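You operate a simulated robot arm through the tools that you are given. There is no shell and no other tool. Be economical: measure what you need, move in short steps, check, and stop when the job is done.

Carry out the task below with a simulated robot arm. There is one attempt and no reset: what you move stays moved.

JOB
Put things in order on the top of the table by the fence. At the end: the hanging label in teal (marked "Y572") stands where the small beige tub (marked "9.7 %") stood; the small orange valve block stands on top of the silver valve with the orange lever; the small beige tub from the top of the table by the fence stands where the hanging label in yellow (marked "Y257") stood; the hanging label in yellow stands where the small orange valve block stood; whatever was shut is shut again. Leave all else as you found it, and nothing knocked over.
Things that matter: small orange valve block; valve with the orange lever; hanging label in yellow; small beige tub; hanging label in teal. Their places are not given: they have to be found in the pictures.

It is judged by the outcome, as a careful person would: the job done as asked, and still so three seconds after it is handed in. It fails if anything else is knocked over, pushed out of place, dropped, spilled or broken.

ROBOT AND FRAMES
A 7-joint arm with a two-finger parallel gripper, fixed in place. Base frame: the origin is at the foot of the arm, x ahead of it, y to its left, z up; the work surface is at about z = 860. Units: mm, degrees, N and s.
With the tool pointing down near the work surface it reaches from about 240 to 680 mm from the base axis. Its first joint turns from -66.0 to 66.0 degrees. Payload 2.4 kg.
Tool frame: the origin (TCP) lies between the finger pads and is the grasp point; the fingertips stand 30 mm ahead of it; z points along the fingers, y is the line along which they close. Largest opening 94 mm; finger width 28, thickness 10; the body of the gripper, 50 by 96 mm, starts 55 mm behind the TCP.
Orientation is told as [roll, pitch, yaw] about the base's x, y, z axes, in that order, counted from this pose: with the fingers straight down and closing along the base's y, the tool's x points along the base's -x, its y along +y and its z along -z.

CONTROLS
- The arm moves only by the tool arm_command. Its argument "rows" is a list of rows, each a list of 3 entries, a list of its own where there are three numbers: the turn, a rotation vector about the tool's x, y, z in degrees, then the shift along the tool's x, y, z in mm, then the finger opening in mm, from 0 to 94. In form: [[[rx, ry, rz], [x, y, z], jaw], ...]. A call has 1 to 10 rows; each row shifts and turns the commanded pose from where the row before left it, along the tool's axes as they then stand. Rows are played at 5 a second. More than 50 mm and 8.6 degrees between two rows, or a gripper value outside its range, and nothing of the call is played. Where a pose cannot be reached the arm comes as near as it can. A force on the tool above 40 N (or 10 N above the force at the start of the call, whichever is more), or a blocked arm, ends the call early, and 0.2 s more pass. The fingers move at their own pace (about 153 mm/s each) and stop on an object; they squeeze with about 34 N. The grip force told is the motor's: it shows also when the fingers shut on nothing. Time passes only in rows, and 0.2 s behind the last, so rows that do not move let the fingers close. It gives the time, the measured TCP pose, the force on the tool (base axes), the opening and the grip force at its end, in the units of the frame above (readings bear some noise).
- Cameras (640 x 400 px; columns grow to the right, rows downward): "scene" is fixed at [41.9, 465.3, 1453.3]; the picture's right is [-0.71, -0.71, 0.00], its down [-0.44, 0.44, -0.78] and it looks along [0.55, -0.55, -0.62] (base axes); focal length 310 px, centre (320, 200). "wrist" rides on the gripper at [-37, 0, -58] in the tool frame; the picture's right is [0.00, -1.00, 0.00], its down [0.97, 0.00, -0.24] and it looks along [0.24, 0.00, 0.97] (tool axes); focal length 218 px, centre (320, 200).
- get_image(camera): a new picture of that camera. No time passes.
- point_at(camera, pixels): for up to 12 pixels [column, row] of the newest picture of that camera ("zoom" is the newest enlarged one), the place [x, y, z] in the base frame of the surface seen there, good to about 2 mm, but the place of the scene camera against the robot may be out by one fixed shift of up to 25 mm in any direction. No time passes.
- enlarge(camera, box): a new picture of the part [left, top, right, bottom] of that camera's present view, enlarged. No time passes.
- finish_job(): hands the job in; it is judged then, once.

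Go step by step. Measure first, check grasps and placings, and put right what went wrong. The budget is 80 turns and 34 pictures, counting those below and the enlarged ones. Unless the task says otherwise, let go and move clear before handing in, and close with one line.

The tools are called after ">>>" by a JSON object that holds its "api" and its "payload". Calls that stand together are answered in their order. arm_command: Moves the arm, as the interface text tells. Its arguments: {"type":"object","properties":{"rows":{"type":"array"}},"required":["rows"]} The other tools are called the same way: get_image (camera) takes a picture; point_at (camera, pixels) gives the place of the surface under pixels of a picture; enlarge (camera, box) takes an enlarged picture of a part of a camera's view; finish_job () hands the job in.

At the start:

```text
t: 0.0
tool_pos: [275.2, -196.2, 1204.0]
ee_rot: [0.0, 0.1, 0.1]
wrist_force: [0.1, 0.2, -0.4]
width: 93.9
grip_force: 0.0
```

scene: 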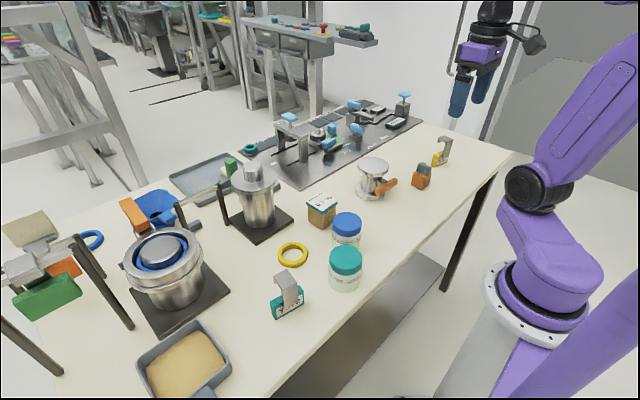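
wrist: 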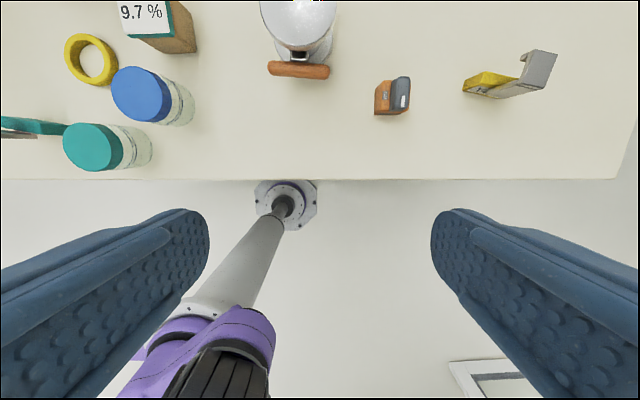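

The scene shows the teal label near (287,295), the tub near (321,210), the lever valve near (373,178), the orange block near (421,177) and the yellow label near (441,152). I'll enlarge the scene and measure points in the wrist view.

>>> {"api": "enlarge", "payload": {"camera": "scene", "box": [250, 120, 470, 330]}}

>>> {"api": "point_at", "payload": {"camera": "wrist", "pixels": [[385, 97], [401, 92], [390, 113], [487, 85], [540, 70], [300, 70], [298, 25], [140, 15], [180, 25], [20, 125], [140, 95], [480, 130]]}}

>>> {"api": "point_at", "payload": {"camera": "scene", "pixels": [[418, 180], [425, 169], [444, 140], [437, 160], [373, 165], [388, 185], [321, 202], [287, 280], [285, 310], [347, 221], [345, 258], [400, 210]]}}

```text
1.90 times, centred on (360, 225) of scene
```

zoom: 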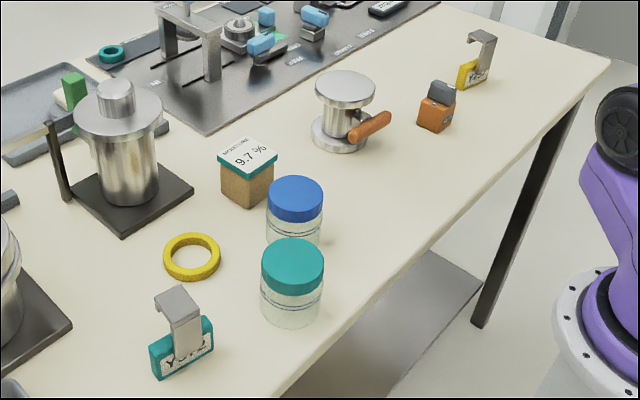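

```text
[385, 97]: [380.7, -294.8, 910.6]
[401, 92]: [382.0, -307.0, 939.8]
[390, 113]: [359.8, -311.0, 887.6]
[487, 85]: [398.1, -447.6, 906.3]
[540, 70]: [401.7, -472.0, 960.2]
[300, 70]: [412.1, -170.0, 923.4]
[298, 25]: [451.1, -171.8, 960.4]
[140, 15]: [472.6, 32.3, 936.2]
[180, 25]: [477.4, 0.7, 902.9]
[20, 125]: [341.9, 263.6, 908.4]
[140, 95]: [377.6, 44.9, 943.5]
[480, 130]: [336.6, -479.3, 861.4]
```

```text
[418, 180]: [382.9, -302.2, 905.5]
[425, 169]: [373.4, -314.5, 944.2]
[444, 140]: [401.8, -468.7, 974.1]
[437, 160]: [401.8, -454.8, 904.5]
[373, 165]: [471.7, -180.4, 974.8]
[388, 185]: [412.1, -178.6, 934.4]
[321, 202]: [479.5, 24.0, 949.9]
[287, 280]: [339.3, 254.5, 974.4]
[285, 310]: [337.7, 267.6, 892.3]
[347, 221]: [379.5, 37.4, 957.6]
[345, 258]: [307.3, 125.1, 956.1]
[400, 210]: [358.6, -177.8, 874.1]
```

The wrist points give block ≈(375,-305), yellow label ≈(400,-460), valve ≈(455,-171), tub ≈(475,20) and teal label ≈(340,260); the scene camera reads about 13 mm high. I'll move over the block and yellow label for a closer look.

>>> {"api": "arm_command", "payload": {"rows": [[[0, 0, 0], [-20, -24, 17], 94], [[0, 0, 0], [-20, -24, 17], 94], [[0, 0, 0], [-20, -24, 17], 94], [[0, 0, 0], [-20, -24, 17], 94], [[0, 0, 0], [-20, -24, 17], 94], [[0, 0, 0], [0, -24, 17], 94], [[0, 0, 0], [0, 0, 0], 94]]}}

>>> {"api": "get_image", "payload": {"camera": "wrist"}}

```text
t: 1.6
tool_pos: [374.5, -341.7, 1102.6]
ee_rot: [0.0, 0.0, 0.0]
wrist_force: [0.7, -0.9, -0.3]
width: 94.1
grip_force: 0.1
```

```text
30 pictures are left
```

wrist: 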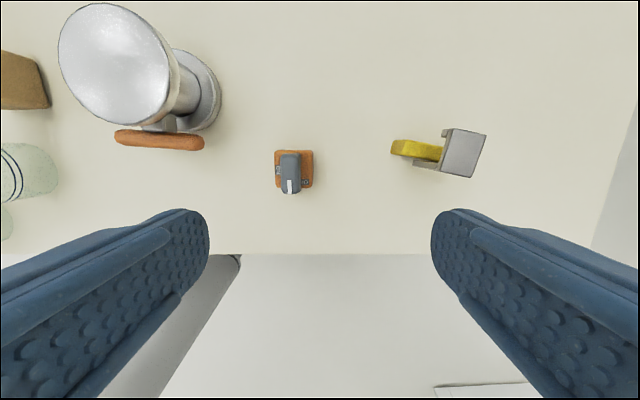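

The block is seen squarely at (293,170), the yellow label at (440,150) and the valve top at (115,65). I'll measure these points and take an enlargement.

>>> {"api": "point_at", "payload": {"camera": "wrist", "pixels": [[278, 153], [309, 153], [310, 184], [278, 184], [290, 158], [290, 178], [395, 145], [433, 154], [446, 132], [482, 136], [472, 174], [447, 165]]}}

>>> {"api": "point_at", "payload": {"camera": "wrist", "pixels": [[115, 65], [62, 60], [165, 80], [110, 8], [120, 118], [120, 138], [200, 142], [215, 100], [400, 158], [430, 162], [290, 210], [189, 100]]}}

>>> {"api": "enlarge", "payload": {"camera": "wrist", "box": [250, 90, 510, 220]}}

>>> {"api": "enlarge", "payload": {"camera": "scene", "box": [345, 120, 465, 210]}}

```text
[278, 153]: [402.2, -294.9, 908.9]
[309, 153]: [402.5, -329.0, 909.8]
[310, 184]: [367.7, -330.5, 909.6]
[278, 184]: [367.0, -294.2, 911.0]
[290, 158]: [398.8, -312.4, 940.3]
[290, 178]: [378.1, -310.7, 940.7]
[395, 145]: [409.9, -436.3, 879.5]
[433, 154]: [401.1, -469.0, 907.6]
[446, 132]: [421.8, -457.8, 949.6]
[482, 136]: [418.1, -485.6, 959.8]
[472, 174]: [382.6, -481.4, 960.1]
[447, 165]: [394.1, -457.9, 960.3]
```

```text
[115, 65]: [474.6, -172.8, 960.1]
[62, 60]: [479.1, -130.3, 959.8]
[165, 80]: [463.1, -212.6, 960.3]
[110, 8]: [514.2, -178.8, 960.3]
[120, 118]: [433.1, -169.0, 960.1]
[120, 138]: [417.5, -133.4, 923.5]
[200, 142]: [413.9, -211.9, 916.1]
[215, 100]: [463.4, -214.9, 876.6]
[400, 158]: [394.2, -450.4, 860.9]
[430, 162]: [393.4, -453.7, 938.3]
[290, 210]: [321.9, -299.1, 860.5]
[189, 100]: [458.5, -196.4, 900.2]
```

```text
2.46 times, centred on (380, 155) of wrist
```

zoom: 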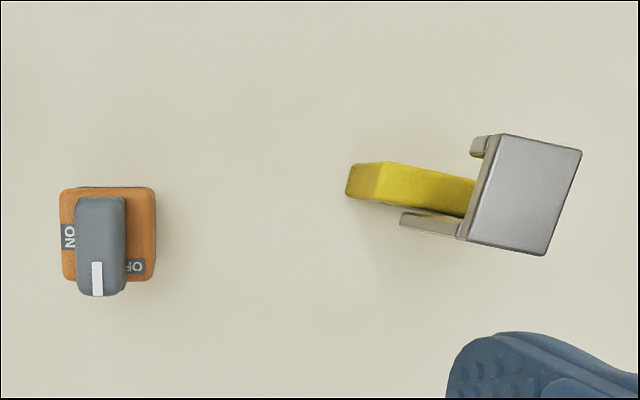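

```text
4.44 times, centred on (405, 165) of scene
```

zoom: 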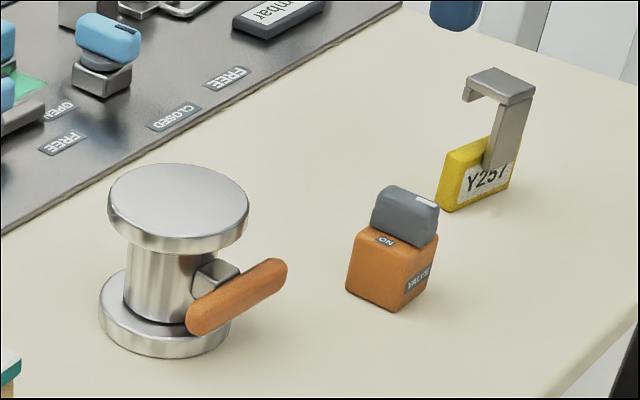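

Block: a cube spanning x 366–404, y -293 to -331, top at 910, knob top at 940. The valve disc is centred near (474,-171) with its top at 960. I'll measure the label top more closely, then come down over the block.

>>> {"api": "point_at", "payload": {"camera": "wrist", "pixels": [[456, 131], [484, 137], [471, 175], [443, 168], [394, 152], [405, 142], [435, 148], [403, 154], [414, 165], [444, 134], [276, 168], [312, 168]]}}

>>> {"api": "arm_command", "payload": {"rows": [[[0, 0, 0], [-5, 15, 30], 94], [[0, 0, 0], [-5.5, 14.7, 40], 94], [[0, 0, 0], [0, 0, 40], 94], [[0, 0, 0], [0, 0, 40], 94], [[0, 0, 0], [0, 0, 30], 94], [[0, 0, 0], [0, 0, 22], 94], [[0, 0, 0], [0, 0, 0], 94]]}}

>>> {"api": "get_image", "payload": {"camera": "wrist"}}

```text
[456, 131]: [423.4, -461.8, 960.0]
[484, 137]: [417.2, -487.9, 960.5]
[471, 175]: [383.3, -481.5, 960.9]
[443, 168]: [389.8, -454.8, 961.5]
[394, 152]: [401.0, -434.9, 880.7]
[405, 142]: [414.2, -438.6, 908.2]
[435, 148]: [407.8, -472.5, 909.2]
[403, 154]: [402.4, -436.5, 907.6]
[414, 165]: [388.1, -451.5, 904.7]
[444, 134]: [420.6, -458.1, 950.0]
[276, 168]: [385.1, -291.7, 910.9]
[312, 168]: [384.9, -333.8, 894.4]
```

```text
t: 3.2
tool_pos: [387.6, -310.9, 901.3]
ee_rot: [0.0, 0.0, 0.0]
wrist_force: [0.6, -0.1, -0.5]
width: 94.3
grip_force: 0.0
```

```text
27 pictures are left
```

wrist: 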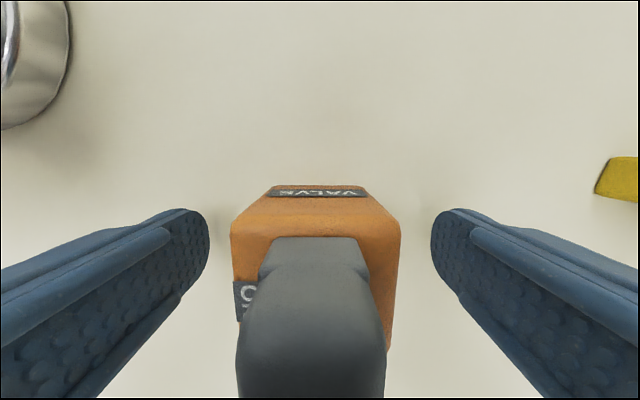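

The block sits centred between the fingers (231–400 px against 209–431). I'll close and lift a little.

>>> {"api": "arm_command", "payload": {"rows": [[[0, 0, 0], [0, 0, 0], 30], [[0, 0, 0], [0, 0, 0], 30], [[0, 0, 0], [0, 0, 0], 30], [[0, 0, 0], [0, 0, -10], 30], [[0, 0, 0], [0, 0, -30], 30], [[0, 0, 0], [0, 0, -45], 30], [[0, 0, 0], [0, 0, -45], 30], [[0, 0, 0], [0, 0, 0], 30]]}}

>>> {"api": "get_image", "payload": {"camera": "wrist"}}

```text
t: 5.0
tool_pos: [383.9, -311.7, 1030.1]
ee_rot: [-0.1, 0.0, 0.0]
wrist_force: [0.6, -0.2, -1.6]
width: 48.1
grip_force: 33.9
```

```text
26 pictures are left
```

wrist: 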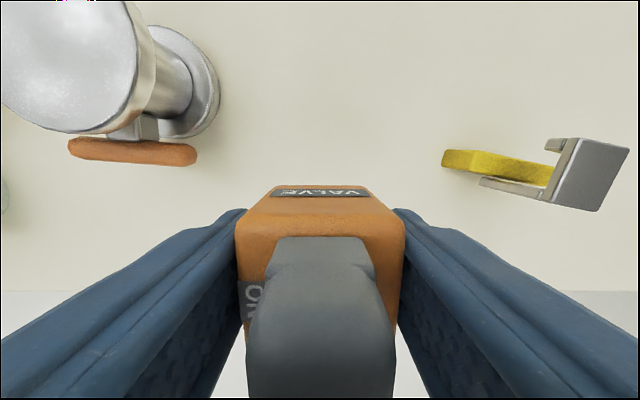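

Gripped at 48 mm width and lifted cleanly. Now I'll carry it to the valve disc centre (474,-171.5), staying at this height.

>>> {"api": "arm_command", "payload": {"rows": [[[0, 0, 0], [-17.7, 27.8, -4], 30], [[0, 0, 0], [-17.7, 27.8, 0], 30], [[0, 0, 0], [-17.7, 27.8, 0], 30], [[0, 0, 0], [-17.7, 27.8, 0], 30], [[0, 0, 0], [-17.7, 27.8, 0], 30], [[0, 0, 0], [0, 0, 10], 30], [[0, 0, 0], [0, 0, 10], 30], [[0, 0, 0], [0, 0, 0], 30]]}}

>>> {"api": "get_image", "payload": {"camera": "wrist"}}

>>> {"api": "enlarge", "payload": {"camera": "scene", "box": [335, 110, 455, 210]}}

```text
t: 6.8
tool_pos: [473.8, -173.4, 1013.7]
ee_rot: [0.0, 0.1, -0.1]
wrist_force: [0.1, 0.6, -1.4]
width: 48.1
grip_force: 33.9
```

```text
25 pictures are left
```

wrist: 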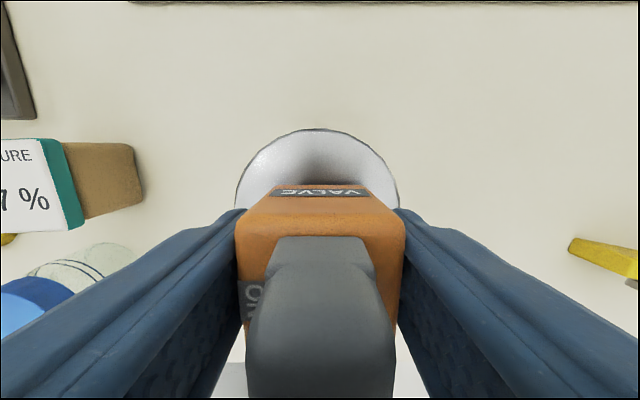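

```text
4.00 times, centred on (395, 160) of scene
```

zoom: 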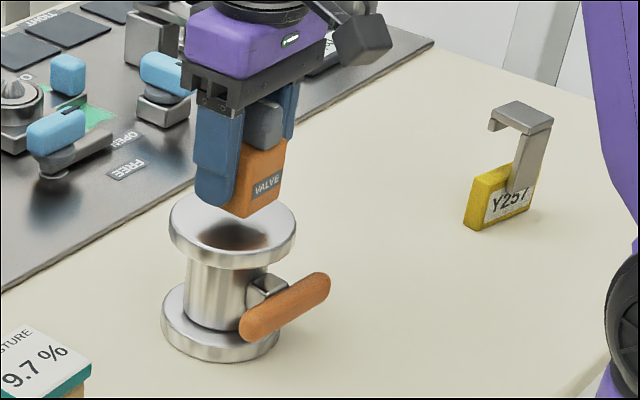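

The block hovers centrally above the disc, bottom about 14 mm above it. I'll lower gently until contact.

>>> {"api": "arm_command", "payload": {"rows": [[[0, 0, 0], [0, 0, 6], 30], [[0, 0, 0], [0, 0, 5], 30], [[0, 0, 0], [0, 0, 1.5], 30], [[0, 0, 0], [0, 0, 1], 30], [[0, 0, 0], [0, 0, 0], 30]]}}

```text
t: 8.0
tool_pos: [473.8, -173.3, 1000.3]
ee_rot: [0.0, 0.0, 0.0]
wrist_force: [-0.3, -0.1, -0.7]
width: 48.0
grip_force: 33.9
```

Contact isn't clear yet (force z -0.7), so I'll step down in sub-millimetre moves.

>>> {"api": "arm_command", "payload": {"rows": [[[0, 0, 0], [0, 0, 0.6], 30], [[0, 0, 0], [0, 0, 0.6], 30], [[0, 0, 0], [0, 0, 0], 30]]}}

```text
t: 8.8
tool_pos: [473.8, -172.2, 1001.0]
ee_rot: [0.0, -0.1, 0.0]
wrist_force: [-5.8, 0.6, 20.5]
width: 48.1
grip_force: 34.8
```

Contact is clear (20 N upward). I'll ease up slightly, open and rise.

>>> {"api": "arm_command", "payload": {"rows": [[[0, 0, 0], [0, 0, -0.9], 30], [[0, 0, 0], [0, 0, 0], 60], [[0, 0, 0], [0, 0, 0], 80], [[0, 0, 0], [0, 0, -10], 80], [[0, 0, 0], [0, 0, -30], 80], [[0, 0, 0], [0, 0, -45], 80], [[0, 0, 0], [0, 0, -30], 80], [[0, 0, 0], [0, 0, 0], 80]]}}

>>> {"api": "get_image", "payload": {"camera": "wrist"}}

```text
t: 10.6
tool_pos: [473.4, -171.9, 1116.0]
ee_rot: [-0.1, 0.1, 0.1]
wrist_force: [-0.5, -0.5, -0.2]
width: 80.0
grip_force: 0.0
```

```text
23 pictures are left
```

wrist: 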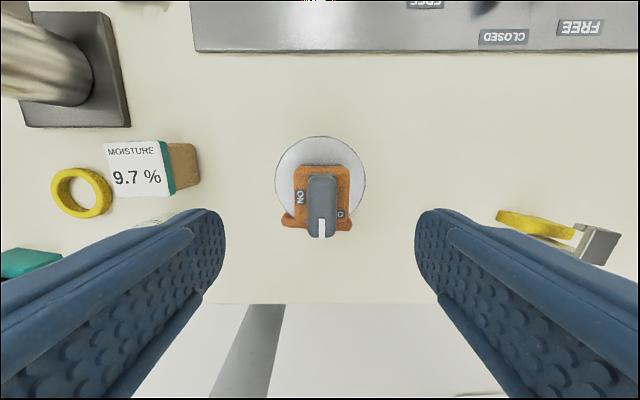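

The block stands on the disc, upright. Now I'll move above the yellow label (403.5,-471.5) and turn to yaw -13 to match the hook.

>>> {"api": "arm_command", "payload": {"rows": [[[0, 0, 0], [10.1, -42.9, 0], 80], [[0, 0, 0], [10.1, -42.9, 0], 80], [[0, 0, 0], [10.1, -42.9, 0], 80], [[0, 0, 0], [10.1, -42.9, 0], 80], [[0, 0, 0], [10.1, -42.9, 0], 80], [[0, 0, 0], [10.1, -42.9, 0], 80], [[0, 0, 0], [10.1, -42.6, 0], 80], [[0, 0, 6.5], [0, 0, 10], 80], [[0, 0, 6.5], [0, 0, 10], 80], [[0, 0, 0], [0, 0, 0], 80]]}}

>>> {"api": "get_image", "payload": {"camera": "wrist"}}

```text
t: 12.8
tool_pos: [403.3, -473.0, 1094.7]
ee_rot: [0.0, 0.0, -13.0]
wrist_force: [-0.5, 0.1, 0.1]
width: 80.1
grip_force: 0.1
```

```text
22 pictures are left
```

wrist: 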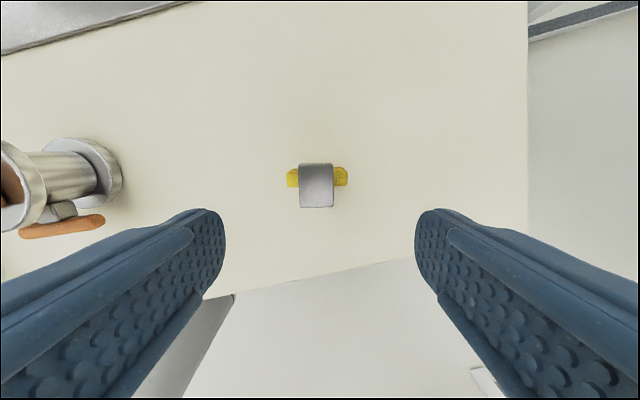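

Well aligned: the plate runs 287–347 px and the hook top 299–333 px. I'll measure for the fine correction.

>>> {"api": "point_at", "payload": {"camera": "wrist", "pixels": [[302, 168], [331, 168], [331, 204], [302, 204], [316, 186], [289, 170], [345, 170], [289, 185], [345, 184]]}}

```text
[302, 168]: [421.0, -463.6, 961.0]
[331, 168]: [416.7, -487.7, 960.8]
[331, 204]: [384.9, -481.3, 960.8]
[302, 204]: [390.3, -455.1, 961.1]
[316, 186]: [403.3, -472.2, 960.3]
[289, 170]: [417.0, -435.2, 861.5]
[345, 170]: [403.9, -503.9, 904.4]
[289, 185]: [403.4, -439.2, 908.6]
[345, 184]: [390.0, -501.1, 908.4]
```

The hook is centred at (403,-472), top 961, plate top 908. I'll descend to z 945 (tips clear of the plate), close on the hook's width and lift.

>>> {"api": "arm_command", "payload": {"rows": [[[0, 0, 0], [0, 0, 45], 80], [[0, 0, 0], [0, 0, 45], 80], [[0, 0, 0], [0, 0, 40], 80], [[0, 0, 0], [0, 0, 20], 80], [[0, 0, 0], [0, 0, 0], 50], [[0, 0, 0], [0, 0, 0], 15], [[0, 0, 0], [0, 0, 0], 15], [[0, 0, 0], [0, 0, 0], 15]]}}

>>> {"api": "get_image", "payload": {"camera": "wrist"}}

```text
t: 14.6
tool_pos: [401.1, -471.1, 945.0]
ee_rot: [0.0, -0.1, -13.0]
wrist_force: [0.3, 0.2, -0.2]
width: 35.8
grip_force: 34.3
```

```text
21 pictures are left
```

wrist: 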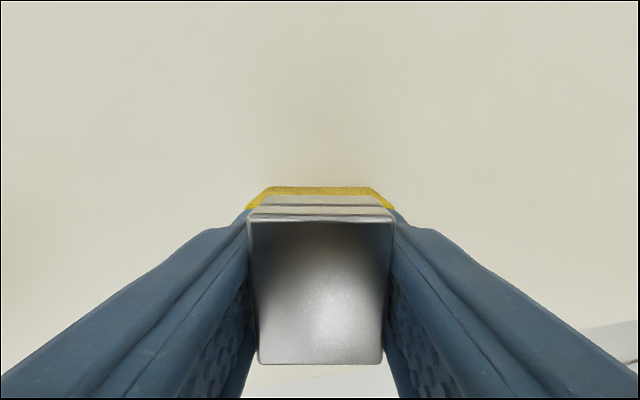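

Gripped (35.8 mm). I'll lift 60 mm and carry it to the block's old place (385,-312), stopping above it.

>>> {"api": "arm_command", "payload": {"rows": [[[0, 0, 0], [0, 0, -15], 15], [[0, 0, 0], [0, 0, -45], 15], [[0, 0, 0], [13.3, 37.7, 0], 15], [[0, 0, 0], [13.3, 37.7, 0], 15], [[0, 0, 0], [13.3, 37.7, 0], 15], [[0, 0, 0], [13.3, 37.7, 0], 15], [[0, 0, 0], [0, 0, 30], 15], [[0, 0, 0], [0, 0, 20], 15], [[0, 0, 0], [0, 0, 0], 15]]}}

>>> {"api": "enlarge", "payload": {"camera": "scene", "box": [345, 100, 485, 210]}}

```text
t: 16.6
tool_pos: [385.3, -314.0, 955.5]
ee_rot: [0.0, 0.0, -13.1]
wrist_force: [0.2, -0.2, -0.6]
width: 35.9
grip_force: 33.8
```

```text
3.64 times, centred on (415, 155) of scene
```

zoom: 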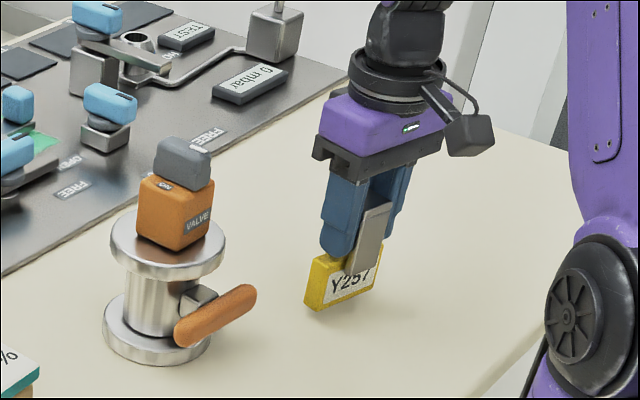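

The label hangs upright about 10 mm above the table. I'll lower it until light contact.

>>> {"api": "arm_command", "payload": {"rows": [[[0, 0, 0], [0, 0, 6], 15], [[0, 0, 0], [0, 0, 3], 15], [[0, 0, 0], [0, 0, 0.7], 15], [[0, 0, 0], [0, 0, 0.6], 15], [[0, 0, 0], [0, 0, 0], 15]]}}

```text
t: 17.8
tool_pos: [385.8, -313.8, 945.9]
ee_rot: [0.0, 0.0, -13.0]
wrist_force: [0.1, 0.1, -1.4]
width: 36.1
grip_force: 34.0
```

>>> {"api": "arm_command", "payload": {"rows": [[[0, 0, 0], [0, 0, 0.6], 15], [[0, 0, 0], [0, 0, 0.5], 15], [[0, 0, 0], [0, 0, 0], 15]]}}

```text
t: 18.6
tool_pos: [384.9, -313.2, 943.8]
ee_rot: [0.0, 0.0, -13.0]
wrist_force: [-2.1, 2.9, 9.0]
width: 35.9
grip_force: 33.9
```

Contact (9 N). I'll ease, open, rise, and check.

>>> {"api": "arm_command", "payload": {"rows": [[[0, 0, 0], [0, 0, -0.5], 15], [[0, 0, 0], [0, 0, 0], 45], [[0, 0, 0], [0, 0, 0], 80], [[0, 0, 0], [0, 0, -10], 80], [[0, 0, 0], [0, 0, -40], 80], [[0, 0, 0], [0, 0, -45], 80], [[0, 0, 0], [0, 0, -45], 80], [[0, 0, 0], [0, 0, -20], 80], [[0, 0, 0], [0, 0, 0], 80]]}}

>>> {"api": "get_image", "payload": {"camera": "wrist"}}

```text
t: 20.6
tool_pos: [383.7, -313.1, 1102.7]
ee_rot: [0.0, -0.1, -13.1]
wrist_force: [0.6, -0.2, 0.5]
width: 79.9
grip_force: 0.1
```

```text
19 pictures are left
```

wrist: 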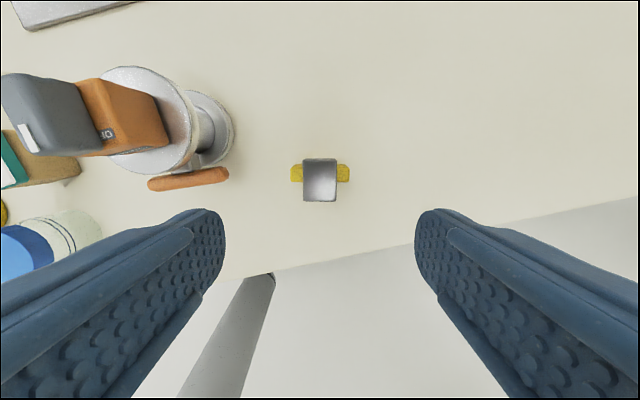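

The yellow label stands upright at the block's old place. Next I'll turn back to yaw 0 and go above the tub around (475,20).

>>> {"api": "arm_command", "payload": {"rows": [[[0, 0, -6.5], [0, 0, -10], 94], [[0, 0, -6.5], [0, 0, -10], 94], [[0, 0, 0], [-11.2, 41.5, 0], 94], [[0, 0, 0], [-11.2, 41.5, 0], 94], [[0, 0, 0], [-11.2, 41.5, 0], 94], [[0, 0, 0], [-11.2, 41.5, 0], 94], [[0, 0, 0], [-11.2, 41.5, 0], 94], [[0, 0, 0], [-11.2, 41.5, 0], 94], [[0, 0, 0], [-11.2, 41.5, 0], 94], [[0, 0, 0], [-11.1, 42, 0], 94]]}}

>>> {"api": "get_image", "payload": {"camera": "wrist"}}

```text
t: 22.8
tool_pos: [474.7, 18.8, 1122.9]
ee_rot: [0.0, 0.0, -0.1]
wrist_force: [-0.1, -0.4, -0.4]
width: 93.8
grip_force: 0.2
```

```text
18 pictures are left
```

wrist: 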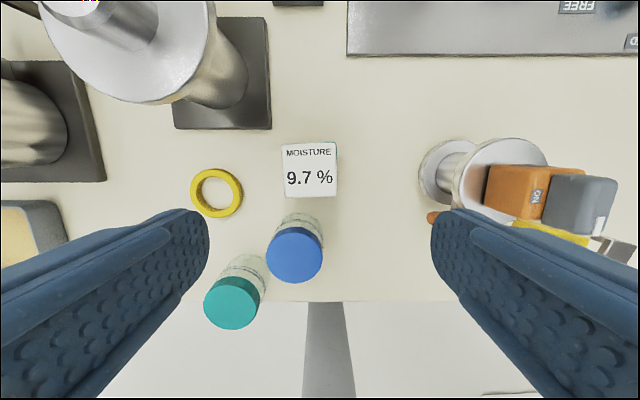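

The tub top is at (310,170), the ring at (217,192) and the blue jar at (294,254). I'll measure the tub and its neighbours.

>>> {"api": "point_at", "payload": {"camera": "wrist", "pixels": [[285, 146], [334, 145], [335, 194], [286, 195], [310, 170], [283, 170], [336, 170], [240, 192], [294, 231], [321, 252], [269, 252], [318, 228]]}}

>>> {"api": "enlarge", "payload": {"camera": "wrist", "box": [180, 120, 380, 290]}}

```text
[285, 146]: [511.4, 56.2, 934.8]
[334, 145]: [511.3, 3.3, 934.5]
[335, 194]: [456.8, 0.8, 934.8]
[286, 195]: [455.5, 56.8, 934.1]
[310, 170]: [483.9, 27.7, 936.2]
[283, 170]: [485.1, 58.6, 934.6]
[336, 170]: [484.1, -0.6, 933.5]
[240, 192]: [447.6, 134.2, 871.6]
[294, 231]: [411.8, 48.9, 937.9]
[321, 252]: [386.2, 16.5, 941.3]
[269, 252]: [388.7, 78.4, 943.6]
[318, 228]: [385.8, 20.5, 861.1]
```

```text
2.35 times, centred on (280, 205) of wrist
```

zoom: 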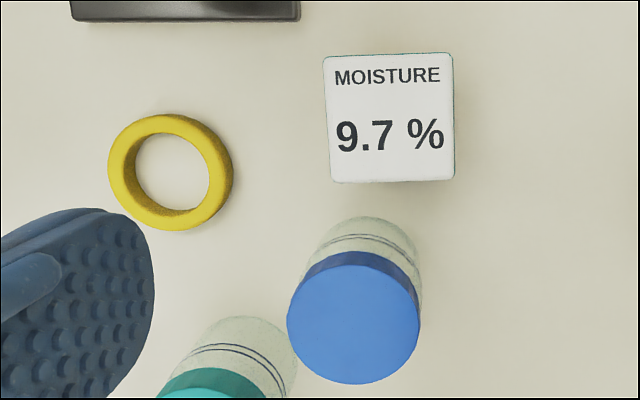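

The tub is centred at (484,28.5), 60 mm square, top 935, aligned with the base axes. I'll take a side view to see how the lid meets the body before gripping.

>>> {"api": "enlarge", "payload": {"camera": "scene", "box": [290, 180, 370, 240]}}

```text
6.67 times, centred on (330, 210) of scene
```

zoom: 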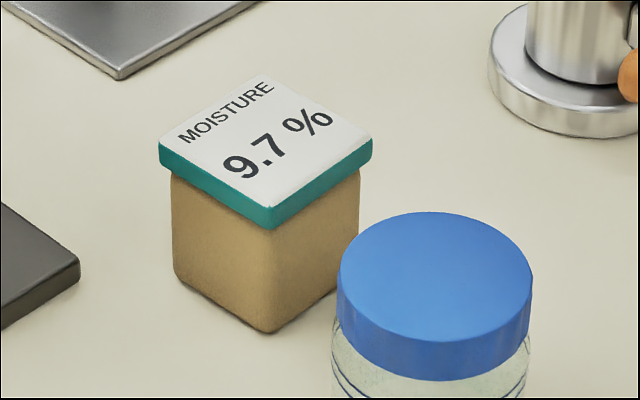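

The lid overhangs the body by about 3 mm, so the fingers will bear on the lid. I'll descend to z 920 centred on the tub, close, and test with a very small lift.

>>> {"api": "arm_command", "payload": {"rows": [[[0, 0, 0], [-9, 8.5, 20], 94], [[0, 0, 0], [0, 0, 45], 94], [[0, 0, 0], [0, 0, 45], 94], [[0, 0, 0], [0, 0, 45], 94], [[0, 0, 0], [0, 0, 30], 94], [[0, 0, 0], [0, 0, 19], 94], [[0, 0, 0], [0, 0, 0], 94], [[0, 0, 0], [0, 0, 0], 50], [[0, 0, 0], [0, 0, 0], 50], [[0, 0, 0], [0, 0, 0], 50]]}}

>>> {"api": "arm_command", "payload": {"rows": [[[0, 0, 0], [0, 0, -4], 50], [[0, 0, 0], [0, 0, -4], 50], [[0, 0, 0], [0, 0, 0], 50]]}}

>>> {"api": "enlarge", "payload": {"camera": "scene", "box": [270, 150, 390, 240]}}

```text
t: 25.0
tool_pos: [483.9, 25.0, 919.1]
ee_rot: [0.0, 0.1, -0.1]
wrist_force: [-0.7, 0.4, 0.1]
width: 64.0
grip_force: 34.2
```

```text
t: 25.8
tool_pos: [485.1, 26.9, 928.2]
ee_rot: [0.0, 0.0, 0.0]
wrist_force: [0.4, -0.8, -2.2]
width: 64.0
grip_force: 34.2
```

```text
4.44 times, centred on (330, 195) of scene
```

zoom: 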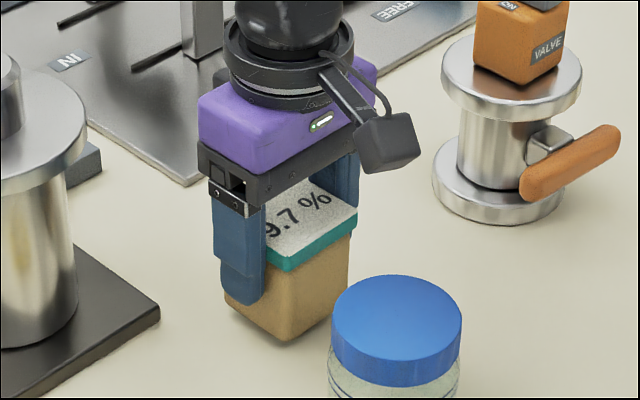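

The whole tub, lid and all, came up together. I'll lift it high enough to clear the valve and block (TCP 1128) and start toward the yellow label's old place.

>>> {"api": "arm_command", "payload": {"rows": [[[0, 0, 0], [0, 0, -30], 50], [[0, 0, 0], [0, 0, -40], 50], [[0, 0, 0], [0, 0, -45], 50], [[0, 0, 0], [0, 0, -45], 50], [[0, 0, 0], [0, 0, -40], 50], [[0, 0, 0], [6.5, -40, 0], 50], [[0, 0, 0], [6.5, -40, 0], 50], [[0, 0, 0], [6.5, -40, 0], 50], [[0, 0, 0], [6.5, -40, 0], 50], [[0, 0, 0], [6.5, -40, 0], 50]]}}

>>> {"api": "arm_command", "payload": {"rows": [[[0, 0, 0], [6.5, -40, 0], 50], [[0, 0, 0], [6.5, -40, 0], 50], [[0, 0, 0], [6.5, -40, 0], 50], [[0, 0, 0], [6.5, -40, 0], 50], [[0, 0, 0], [6.5, -40, 0], 50], [[0, 0, 0], [8, -49.5, 0], 50], [[0, 0, 0], [8, -50, 0], 50], [[0, 0, 0], [0, 0, 0], 50]]}}

```text
t: 28.0
tool_pos: [450.2, -171.9, 1127.9]
ee_rot: [0.0, 0.0, 0.0]
wrist_force: [-0.1, 0.0, -0.5]
width: 63.9
grip_force: 33.7
```

```text
refused: row 6 steps farther than a row can; nothing moved
```

The second call was refused for one step just over 50 mm, so the tub is still held above the valve. I'll resend with shorter steps and then descend partway.

>>> {"api": "arm_command", "payload": {"rows": [[[0, 0, 0], [6.9, -42.8, 0], 50], [[0, 0, 0], [6.9, -42.8, 0], 50], [[0, 0, 0], [6.9, -42.8, 0], 50], [[0, 0, 0], [6.9, -42.8, 0], 50], [[0, 0, 0], [6.9, -42.8, 0], 50], [[0, 0, 0], [6.9, -42.8, 0], 50], [[0, 0, 0], [7.1, -42.7, 0], 50], [[0, 0, 0], [0, 0, 45], 50], [[0, 0, 0], [0, 0, 45], 50], [[0, 0, 0], [0, 0, 40], 50]]}}

>>> {"api": "arm_command", "payload": {"rows": [[[0, 0, 0], [0, 0, 40], 50], [[0, 0, 0], [0, 0, 20], 50], [[0, 0, 0], [0, 0, 10], 50], [[0, 0, 0], [0, 0, 5], 50], [[0, 0, 0], [0, 0, 2], 50], [[0, 0, 0], [0, 0, 0.5], 50], [[0, 0, 0], [0, 0, 0], 50]]}}

>>> {"api": "enlarge", "payload": {"camera": "scene", "box": [345, 90, 505, 210]}}

```text
t: 30.2
tool_pos: [402.0, -472.3, 993.5]
ee_rot: [-0.1, 0.0, 0.0]
wrist_force: [-0.2, -0.1, -1.9]
width: 64.1
grip_force: 34.0
```

```text
t: 31.8
tool_pos: [402.3, -471.7, 919.9]
ee_rot: [0.0, 0.0, 0.0]
wrist_force: [-0.3, -0.3, -0.4]
width: 64.0
grip_force: 33.5
```

```text
3.33 times, centred on (425, 150) of scene
```

zoom: 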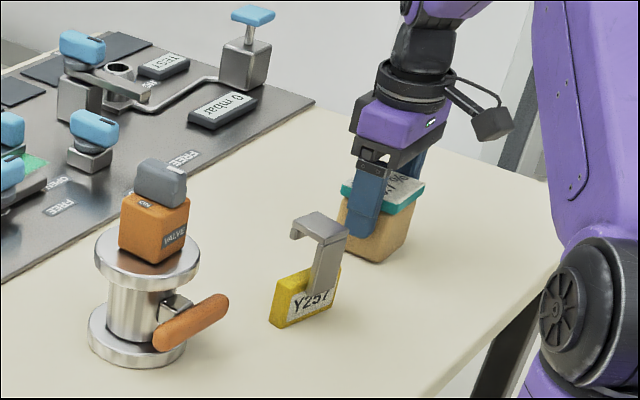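

The tub is just above the table at the right place. I'll take the last fraction down to contact.

>>> {"api": "arm_command", "payload": {"rows": [[[0, 0, 0], [0, 0, 0.6], 50], [[0, 0, 0], [0, 0, 0.5], 50], [[0, 0, 0], [0, 0, 0], 50]]}}

```text
t: 32.6
tool_pos: [402.3, -472.2, 919.6]
ee_rot: [0.0, -0.1, 0.0]
wrist_force: [-0.1, 0.6, 1.4]
width: 63.9
grip_force: 34.0
```

>>> {"api": "arm_command", "payload": {"rows": [[[0, 0, 0], [0, 0, 0.5], 50], [[0, 0, 0], [0, 0, 0], 50]]}}

```text
t: 33.2
tool_pos: [403.1, -472.5, 920.0]
ee_rot: [-0.1, -0.1, 0.0]
wrist_force: [-3.0, 4.9, 14.6]
width: 63.8
grip_force: 33.8
```

Contact (14.6 N). I'll ease, open fully, rise and check.

>>> {"api": "arm_command", "payload": {"rows": [[[0, 0, 0], [0, 0, -0.5], 50], [[0, 0, 0], [0, 0, 0], 80], [[0, 0, 0], [0, 0, 0], 92], [[0, 0, 0], [0, 0, -10], 92], [[0, 0, 0], [0, 0, -40], 92], [[0, 0, 0], [0, 0, -45], 92], [[0, 0, 0], [0, 0, -45], 92], [[0, 0, 0], [0, 0, -45], 92], [[0, 0, 0], [0, 0, -25], 92], [[0, 0, 0], [0, 0, 0], 92]]}}

>>> {"api": "get_image", "payload": {"camera": "wrist"}}

```text
t: 35.4
tool_pos: [401.5, -473.0, 1131.3]
ee_rot: [0.0, 0.0, -0.1]
wrist_force: [0.0, 0.2, -1.3]
width: 92.0
grip_force: 0.1
```

```text
13 pictures are left
```

wrist: 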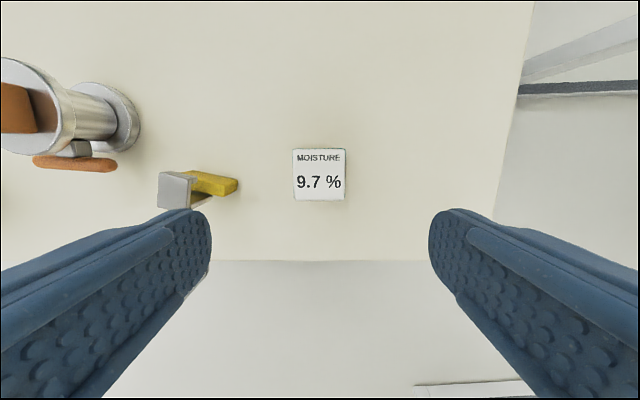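

The tub stands upright at the yellow label's old place. Now I'll travel at height to the teal label around (340,250).

>>> {"api": "arm_command", "payload": {"rows": [[[0, 0, 0], [3.5, 45, 0], 80], [[0, 0, 0], [3.5, 45, 0], 80], [[0, 0, 0], [3.5, 45, 0], 80], [[0, 0, 0], [3.5, 45, 0], 80], [[0, 0, 0], [3.5, 45, 0], 80], [[0, 0, 0], [3.5, 45, 0], 80], [[0, 0, 0], [3.5, 45, 0], 80], [[0, 0, 0], [3.5, 45, 0], 80]]}}

>>> {"api": "arm_command", "payload": {"rows": [[[0, 0, 0], [3.5, 45, 0], 80], [[0, 0, 0], [3.5, 45, 0], 80], [[0, 0, 0], [3.5, 45, 0], 80], [[0, 0, 0], [3.5, 45, 0], 80], [[0, 0, 0], [3.5, 45, 0], 80], [[0, 0, 0], [3.5, 45, 0], 80], [[0, 0, 0], [3.5, 45, 0], 80], [[0, 0, 0], [3.5, 43, 0], 80], [[0, 0, 0], [0, 0, 0], 80]]}}

>>> {"api": "get_image", "payload": {"camera": "wrist"}}

```text
t: 37.2
tool_pos: [375.8, -111.0, 1130.2]
ee_rot: [0.0, 0.0, -0.1]
wrist_force: [-0.1, 0.4, -0.7]
width: 80.0
grip_force: 0.0
```

```text
t: 39.2
tool_pos: [346.4, 247.1, 1126.5]
ee_rot: [-0.1, 0.0, -0.1]
wrist_force: [0.2, -0.7, 0.5]
width: 79.9
grip_force: 0.1
```

```text
12 pictures are left
```

wrist: 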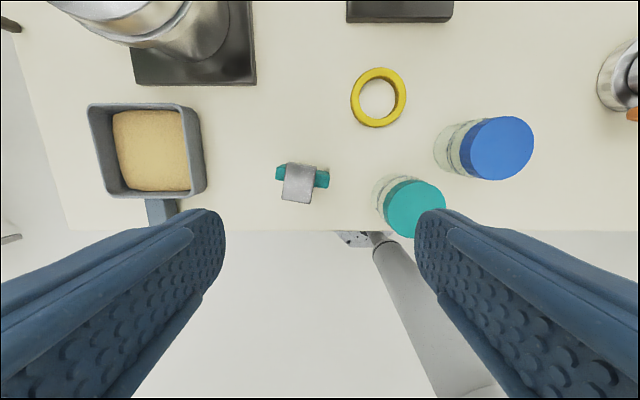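

The teal label is at (301,180), with the teal jar at (415,207). I'll measure the label's corners.

>>> {"api": "enlarge", "payload": {"camera": "wrist", "box": [250, 130, 450, 255]}}

```text
3.20 times, centred on (350, 192) of wrist
```

zoom: 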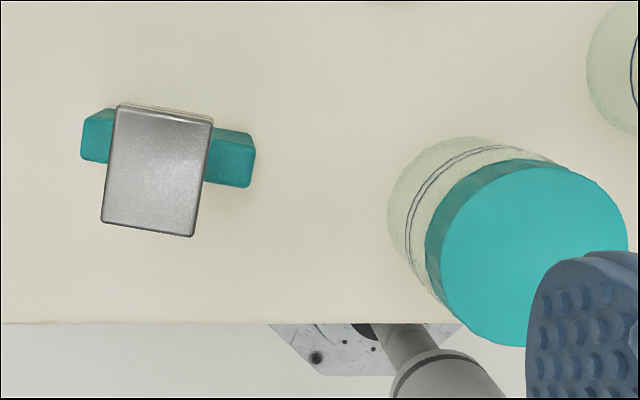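

>>> {"api": "point_at", "payload": {"camera": "zoom", "pixels": [[122, 112], [206, 122], [188, 230], [108, 217], [156, 170], [88, 130], [250, 145], [246, 182], [88, 155], [430, 250], [480, 330], [405, 200]]}}

```text
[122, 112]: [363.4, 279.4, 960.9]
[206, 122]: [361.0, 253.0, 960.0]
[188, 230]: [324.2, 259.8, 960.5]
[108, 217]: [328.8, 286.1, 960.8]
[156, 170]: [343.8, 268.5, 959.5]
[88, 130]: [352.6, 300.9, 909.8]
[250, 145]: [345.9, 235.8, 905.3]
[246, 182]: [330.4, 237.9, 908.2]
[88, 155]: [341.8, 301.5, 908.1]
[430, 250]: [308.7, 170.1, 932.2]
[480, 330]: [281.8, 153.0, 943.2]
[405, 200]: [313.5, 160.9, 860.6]
```

The teal hook is centred at (344,269.5), yaw about -9.5, top 960. I'll align over it, descend to z 945 and look before closing.

>>> {"api": "arm_command", "payload": {"rows": [[[0, 0, 0], [2.7, 22.5, 0], 80], [[0, 0, 4.8], [0, 0, 30], 80], [[0, 0, 4.7], [0, 0, 30], 80], [[0, 0, 0], [0, 0, 40], 80], [[0, 0, 0], [0, 0, 40], 80], [[0, 0, 0], [0, 0, 30], 80], [[0, 0, 0], [0, 0, 14.4], 80], [[0, 0, 0], [0, 0, 0], 80]]}}

>>> {"api": "get_image", "payload": {"camera": "wrist"}}

```text
t: 41.0
tool_pos: [343.8, 270.1, 945.4]
ee_rot: [0.0, 0.0, -9.5]
wrist_force: [0.1, 0.2, 1.3]
width: 80.0
grip_force: 0.1
```

```text
10 pictures are left
```

wrist: 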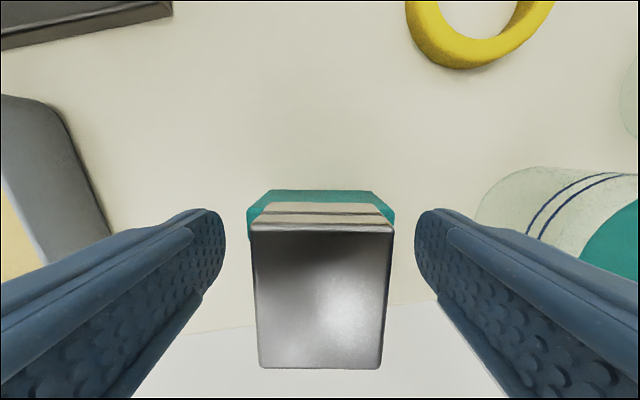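

Aligned and centred. I'll close, lift, then carry toward the tub's old place (484,28.5).

>>> {"api": "arm_command", "payload": {"rows": [[[0, 0, 0], [0, 0, 0], 50], [[0, 0, 0], [0, 0, 0], 15], [[0, 0, 0], [0, 0, 0], 15], [[0, 0, 0], [0, 0, 0], 15], [[0, 0, 0], [0, 0, -15], 15], [[0, 0, 0], [0, 0, -40], 15], [[0, 0, 0], [0, 0, -45], 15], [[0, 0, 0], [0, 0, -45], 15], [[0, 0, 0], [0, 0, 0], 15]]}}

```text
t: 43.0
tool_pos: [344.8, 268.8, 1093.5]
ee_rot: [0.0, -0.1, -9.5]
wrist_force: [-1.7, 0.8, -0.8]
width: 35.8
grip_force: 34.1
```

Gripped (35.8 mm) and lifted. Now the transfer at height, then partway down.

>>> {"api": "arm_command", "payload": {"rows": [[[0, 0, 0], [-25.4, -30.7, 0], 15], [[0, 0, 0], [-25.4, -30.7, 0], 15], [[0, 0, 0], [-25.4, -30.7, 0], 15], [[0, 0, 0], [-25.4, -30.7, 0], 15], [[0, 0, 0], [-25.4, -30.7, 0], 15], [[0, 0, 0], [-25.4, -30.7, 0], 15], [[0, 0, 0], [-25.3, -30.5, 0], 15], [[0, 0, 0], [0, 0, 45], 15], [[0, 0, 0], [0, 0, 40], 15], [[0, 0, 0], [0, 0, 0], 15]]}}

>>> {"api": "enlarge", "payload": {"camera": "scene", "box": [240, 120, 400, 260]}}

```text
t: 45.2
tool_pos: [484.7, 27.8, 1004.2]
ee_rot: [0.0, 0.0, -9.5]
wrist_force: [-0.3, -0.4, -0.6]
width: 36.2
grip_force: 33.9
```

```text
2.86 times, centred on (320, 190) of scene
```

zoom: 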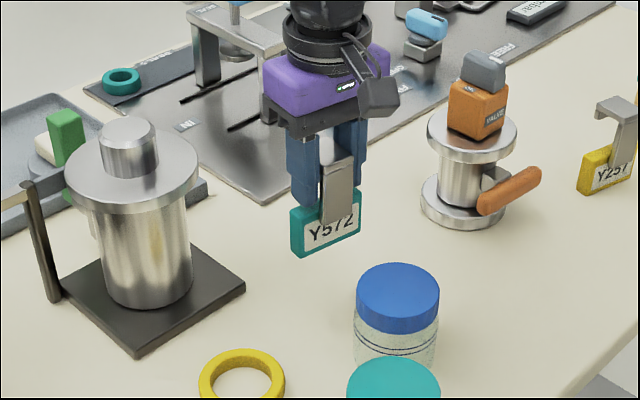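

The teal label hangs upright over the free spot with clear space around it. I'll lower it almost to the table.

>>> {"api": "arm_command", "payload": {"rows": [[[0, 0, 0], [0, 0, 30], 15], [[0, 0, 0], [0, 0, 18], 15], [[0, 0, 0], [0, 0, 8], 15], [[0, 0, 0], [0, 0, 3], 15], [[0, 0, 0], [0, 0, 0.6], 15], [[0, 0, 0], [0, 0, 0], 15]]}}

>>> {"api": "arm_command", "payload": {"rows": [[[0, 0, 0], [0, 0, 0.5], 15], [[0, 0, 0], [0, 0, 0], 15]]}}

```text
t: 46.6
tool_pos: [484.5, 27.3, 945.0]
ee_rot: [0.0, 0.0, -9.5]
wrist_force: [-0.6, -0.4, -0.9]
width: 35.8
grip_force: 34.5
```

```text
t: 47.2
tool_pos: [483.5, 26.8, 946.0]
ee_rot: [0.0, -0.1, -9.5]
wrist_force: [0.3, 0.4, -1.0]
width: 35.6
grip_force: 33.6
```

>>> {"api": "arm_command", "payload": {"rows": [[[0, 0, 0], [0, 0, 0.5], 15], [[0, 0, 0], [0, 0, 0.4], 15], [[0, 0, 0], [0, 0, 0], 15]]}}

```text
t: 48.0
tool_pos: [484.3, 27.2, 944.8]
ee_rot: [0.0, -0.1, -9.6]
wrist_force: [-4.0, -3.8, 23.0]
width: 35.9
grip_force: 34.3
```

Contact (23 N). I'll ease, open and rise clear, then check everything.

>>> {"api": "arm_command", "payload": {"rows": [[[0, 0, 0], [0, 0, -0.8], 15], [[0, 0, 0], [0, 0, 0], 45], [[0, 0, 0], [0, 0, 0], 80], [[0, 0, 0], [0, 0, -10], 80], [[0, 0, 0], [0, 0, -40], 80], [[0, 0, 0], [0, 0, -45], 80], [[0, 0, 0], [0, 0, -45], 80], [[0, 0, 0], [0, 0, -45], 80], [[0, 0, 0], [0, 0, -45], 80], [[0, 0, 0], [0, 0, 0], 80]]}}

>>> {"api": "get_image", "payload": {"camera": "wrist"}}

>>> {"api": "get_image", "payload": {"camera": "scene"}}

```text
t: 50.2
tool_pos: [483.5, 27.7, 1176.5]
ee_rot: [0.1, 0.0, -9.5]
wrist_force: [-0.6, -0.1, 0.3]
width: 79.8
grip_force: 0.1
```

```text
8 pictures are left
```

wrist: 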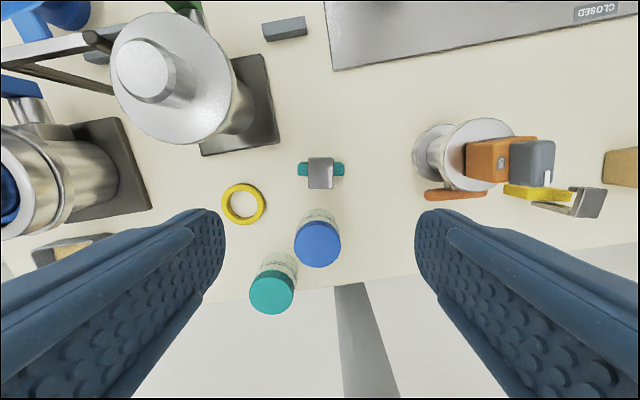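

```text
7 pictures are left
```

scene: 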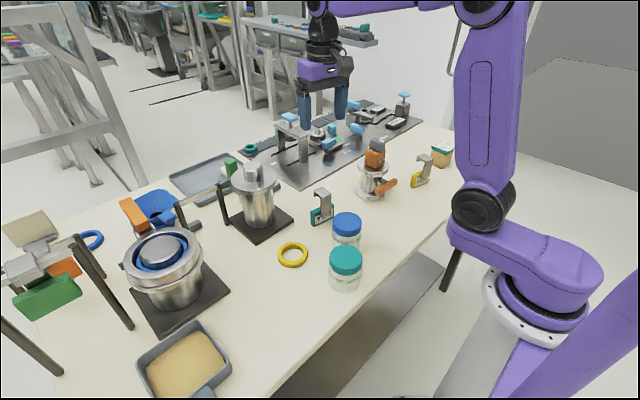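

All four items stand upright in their new places: teal label at (322,207), block on the valve at (375,155), yellow label at (421,172) and tub at (442,153). Everything else looks unchanged and the gripper is clear, so I'm handing in.

>>> {"api": "finish_job", "payload": {}}

```text
The job is handed in.
```

The job is handed in: the orange block is on the lever valve, the yellow label is where the block stood, the tub is where the yellow label stood, and the teal label is where the tub stood, with all else as found.
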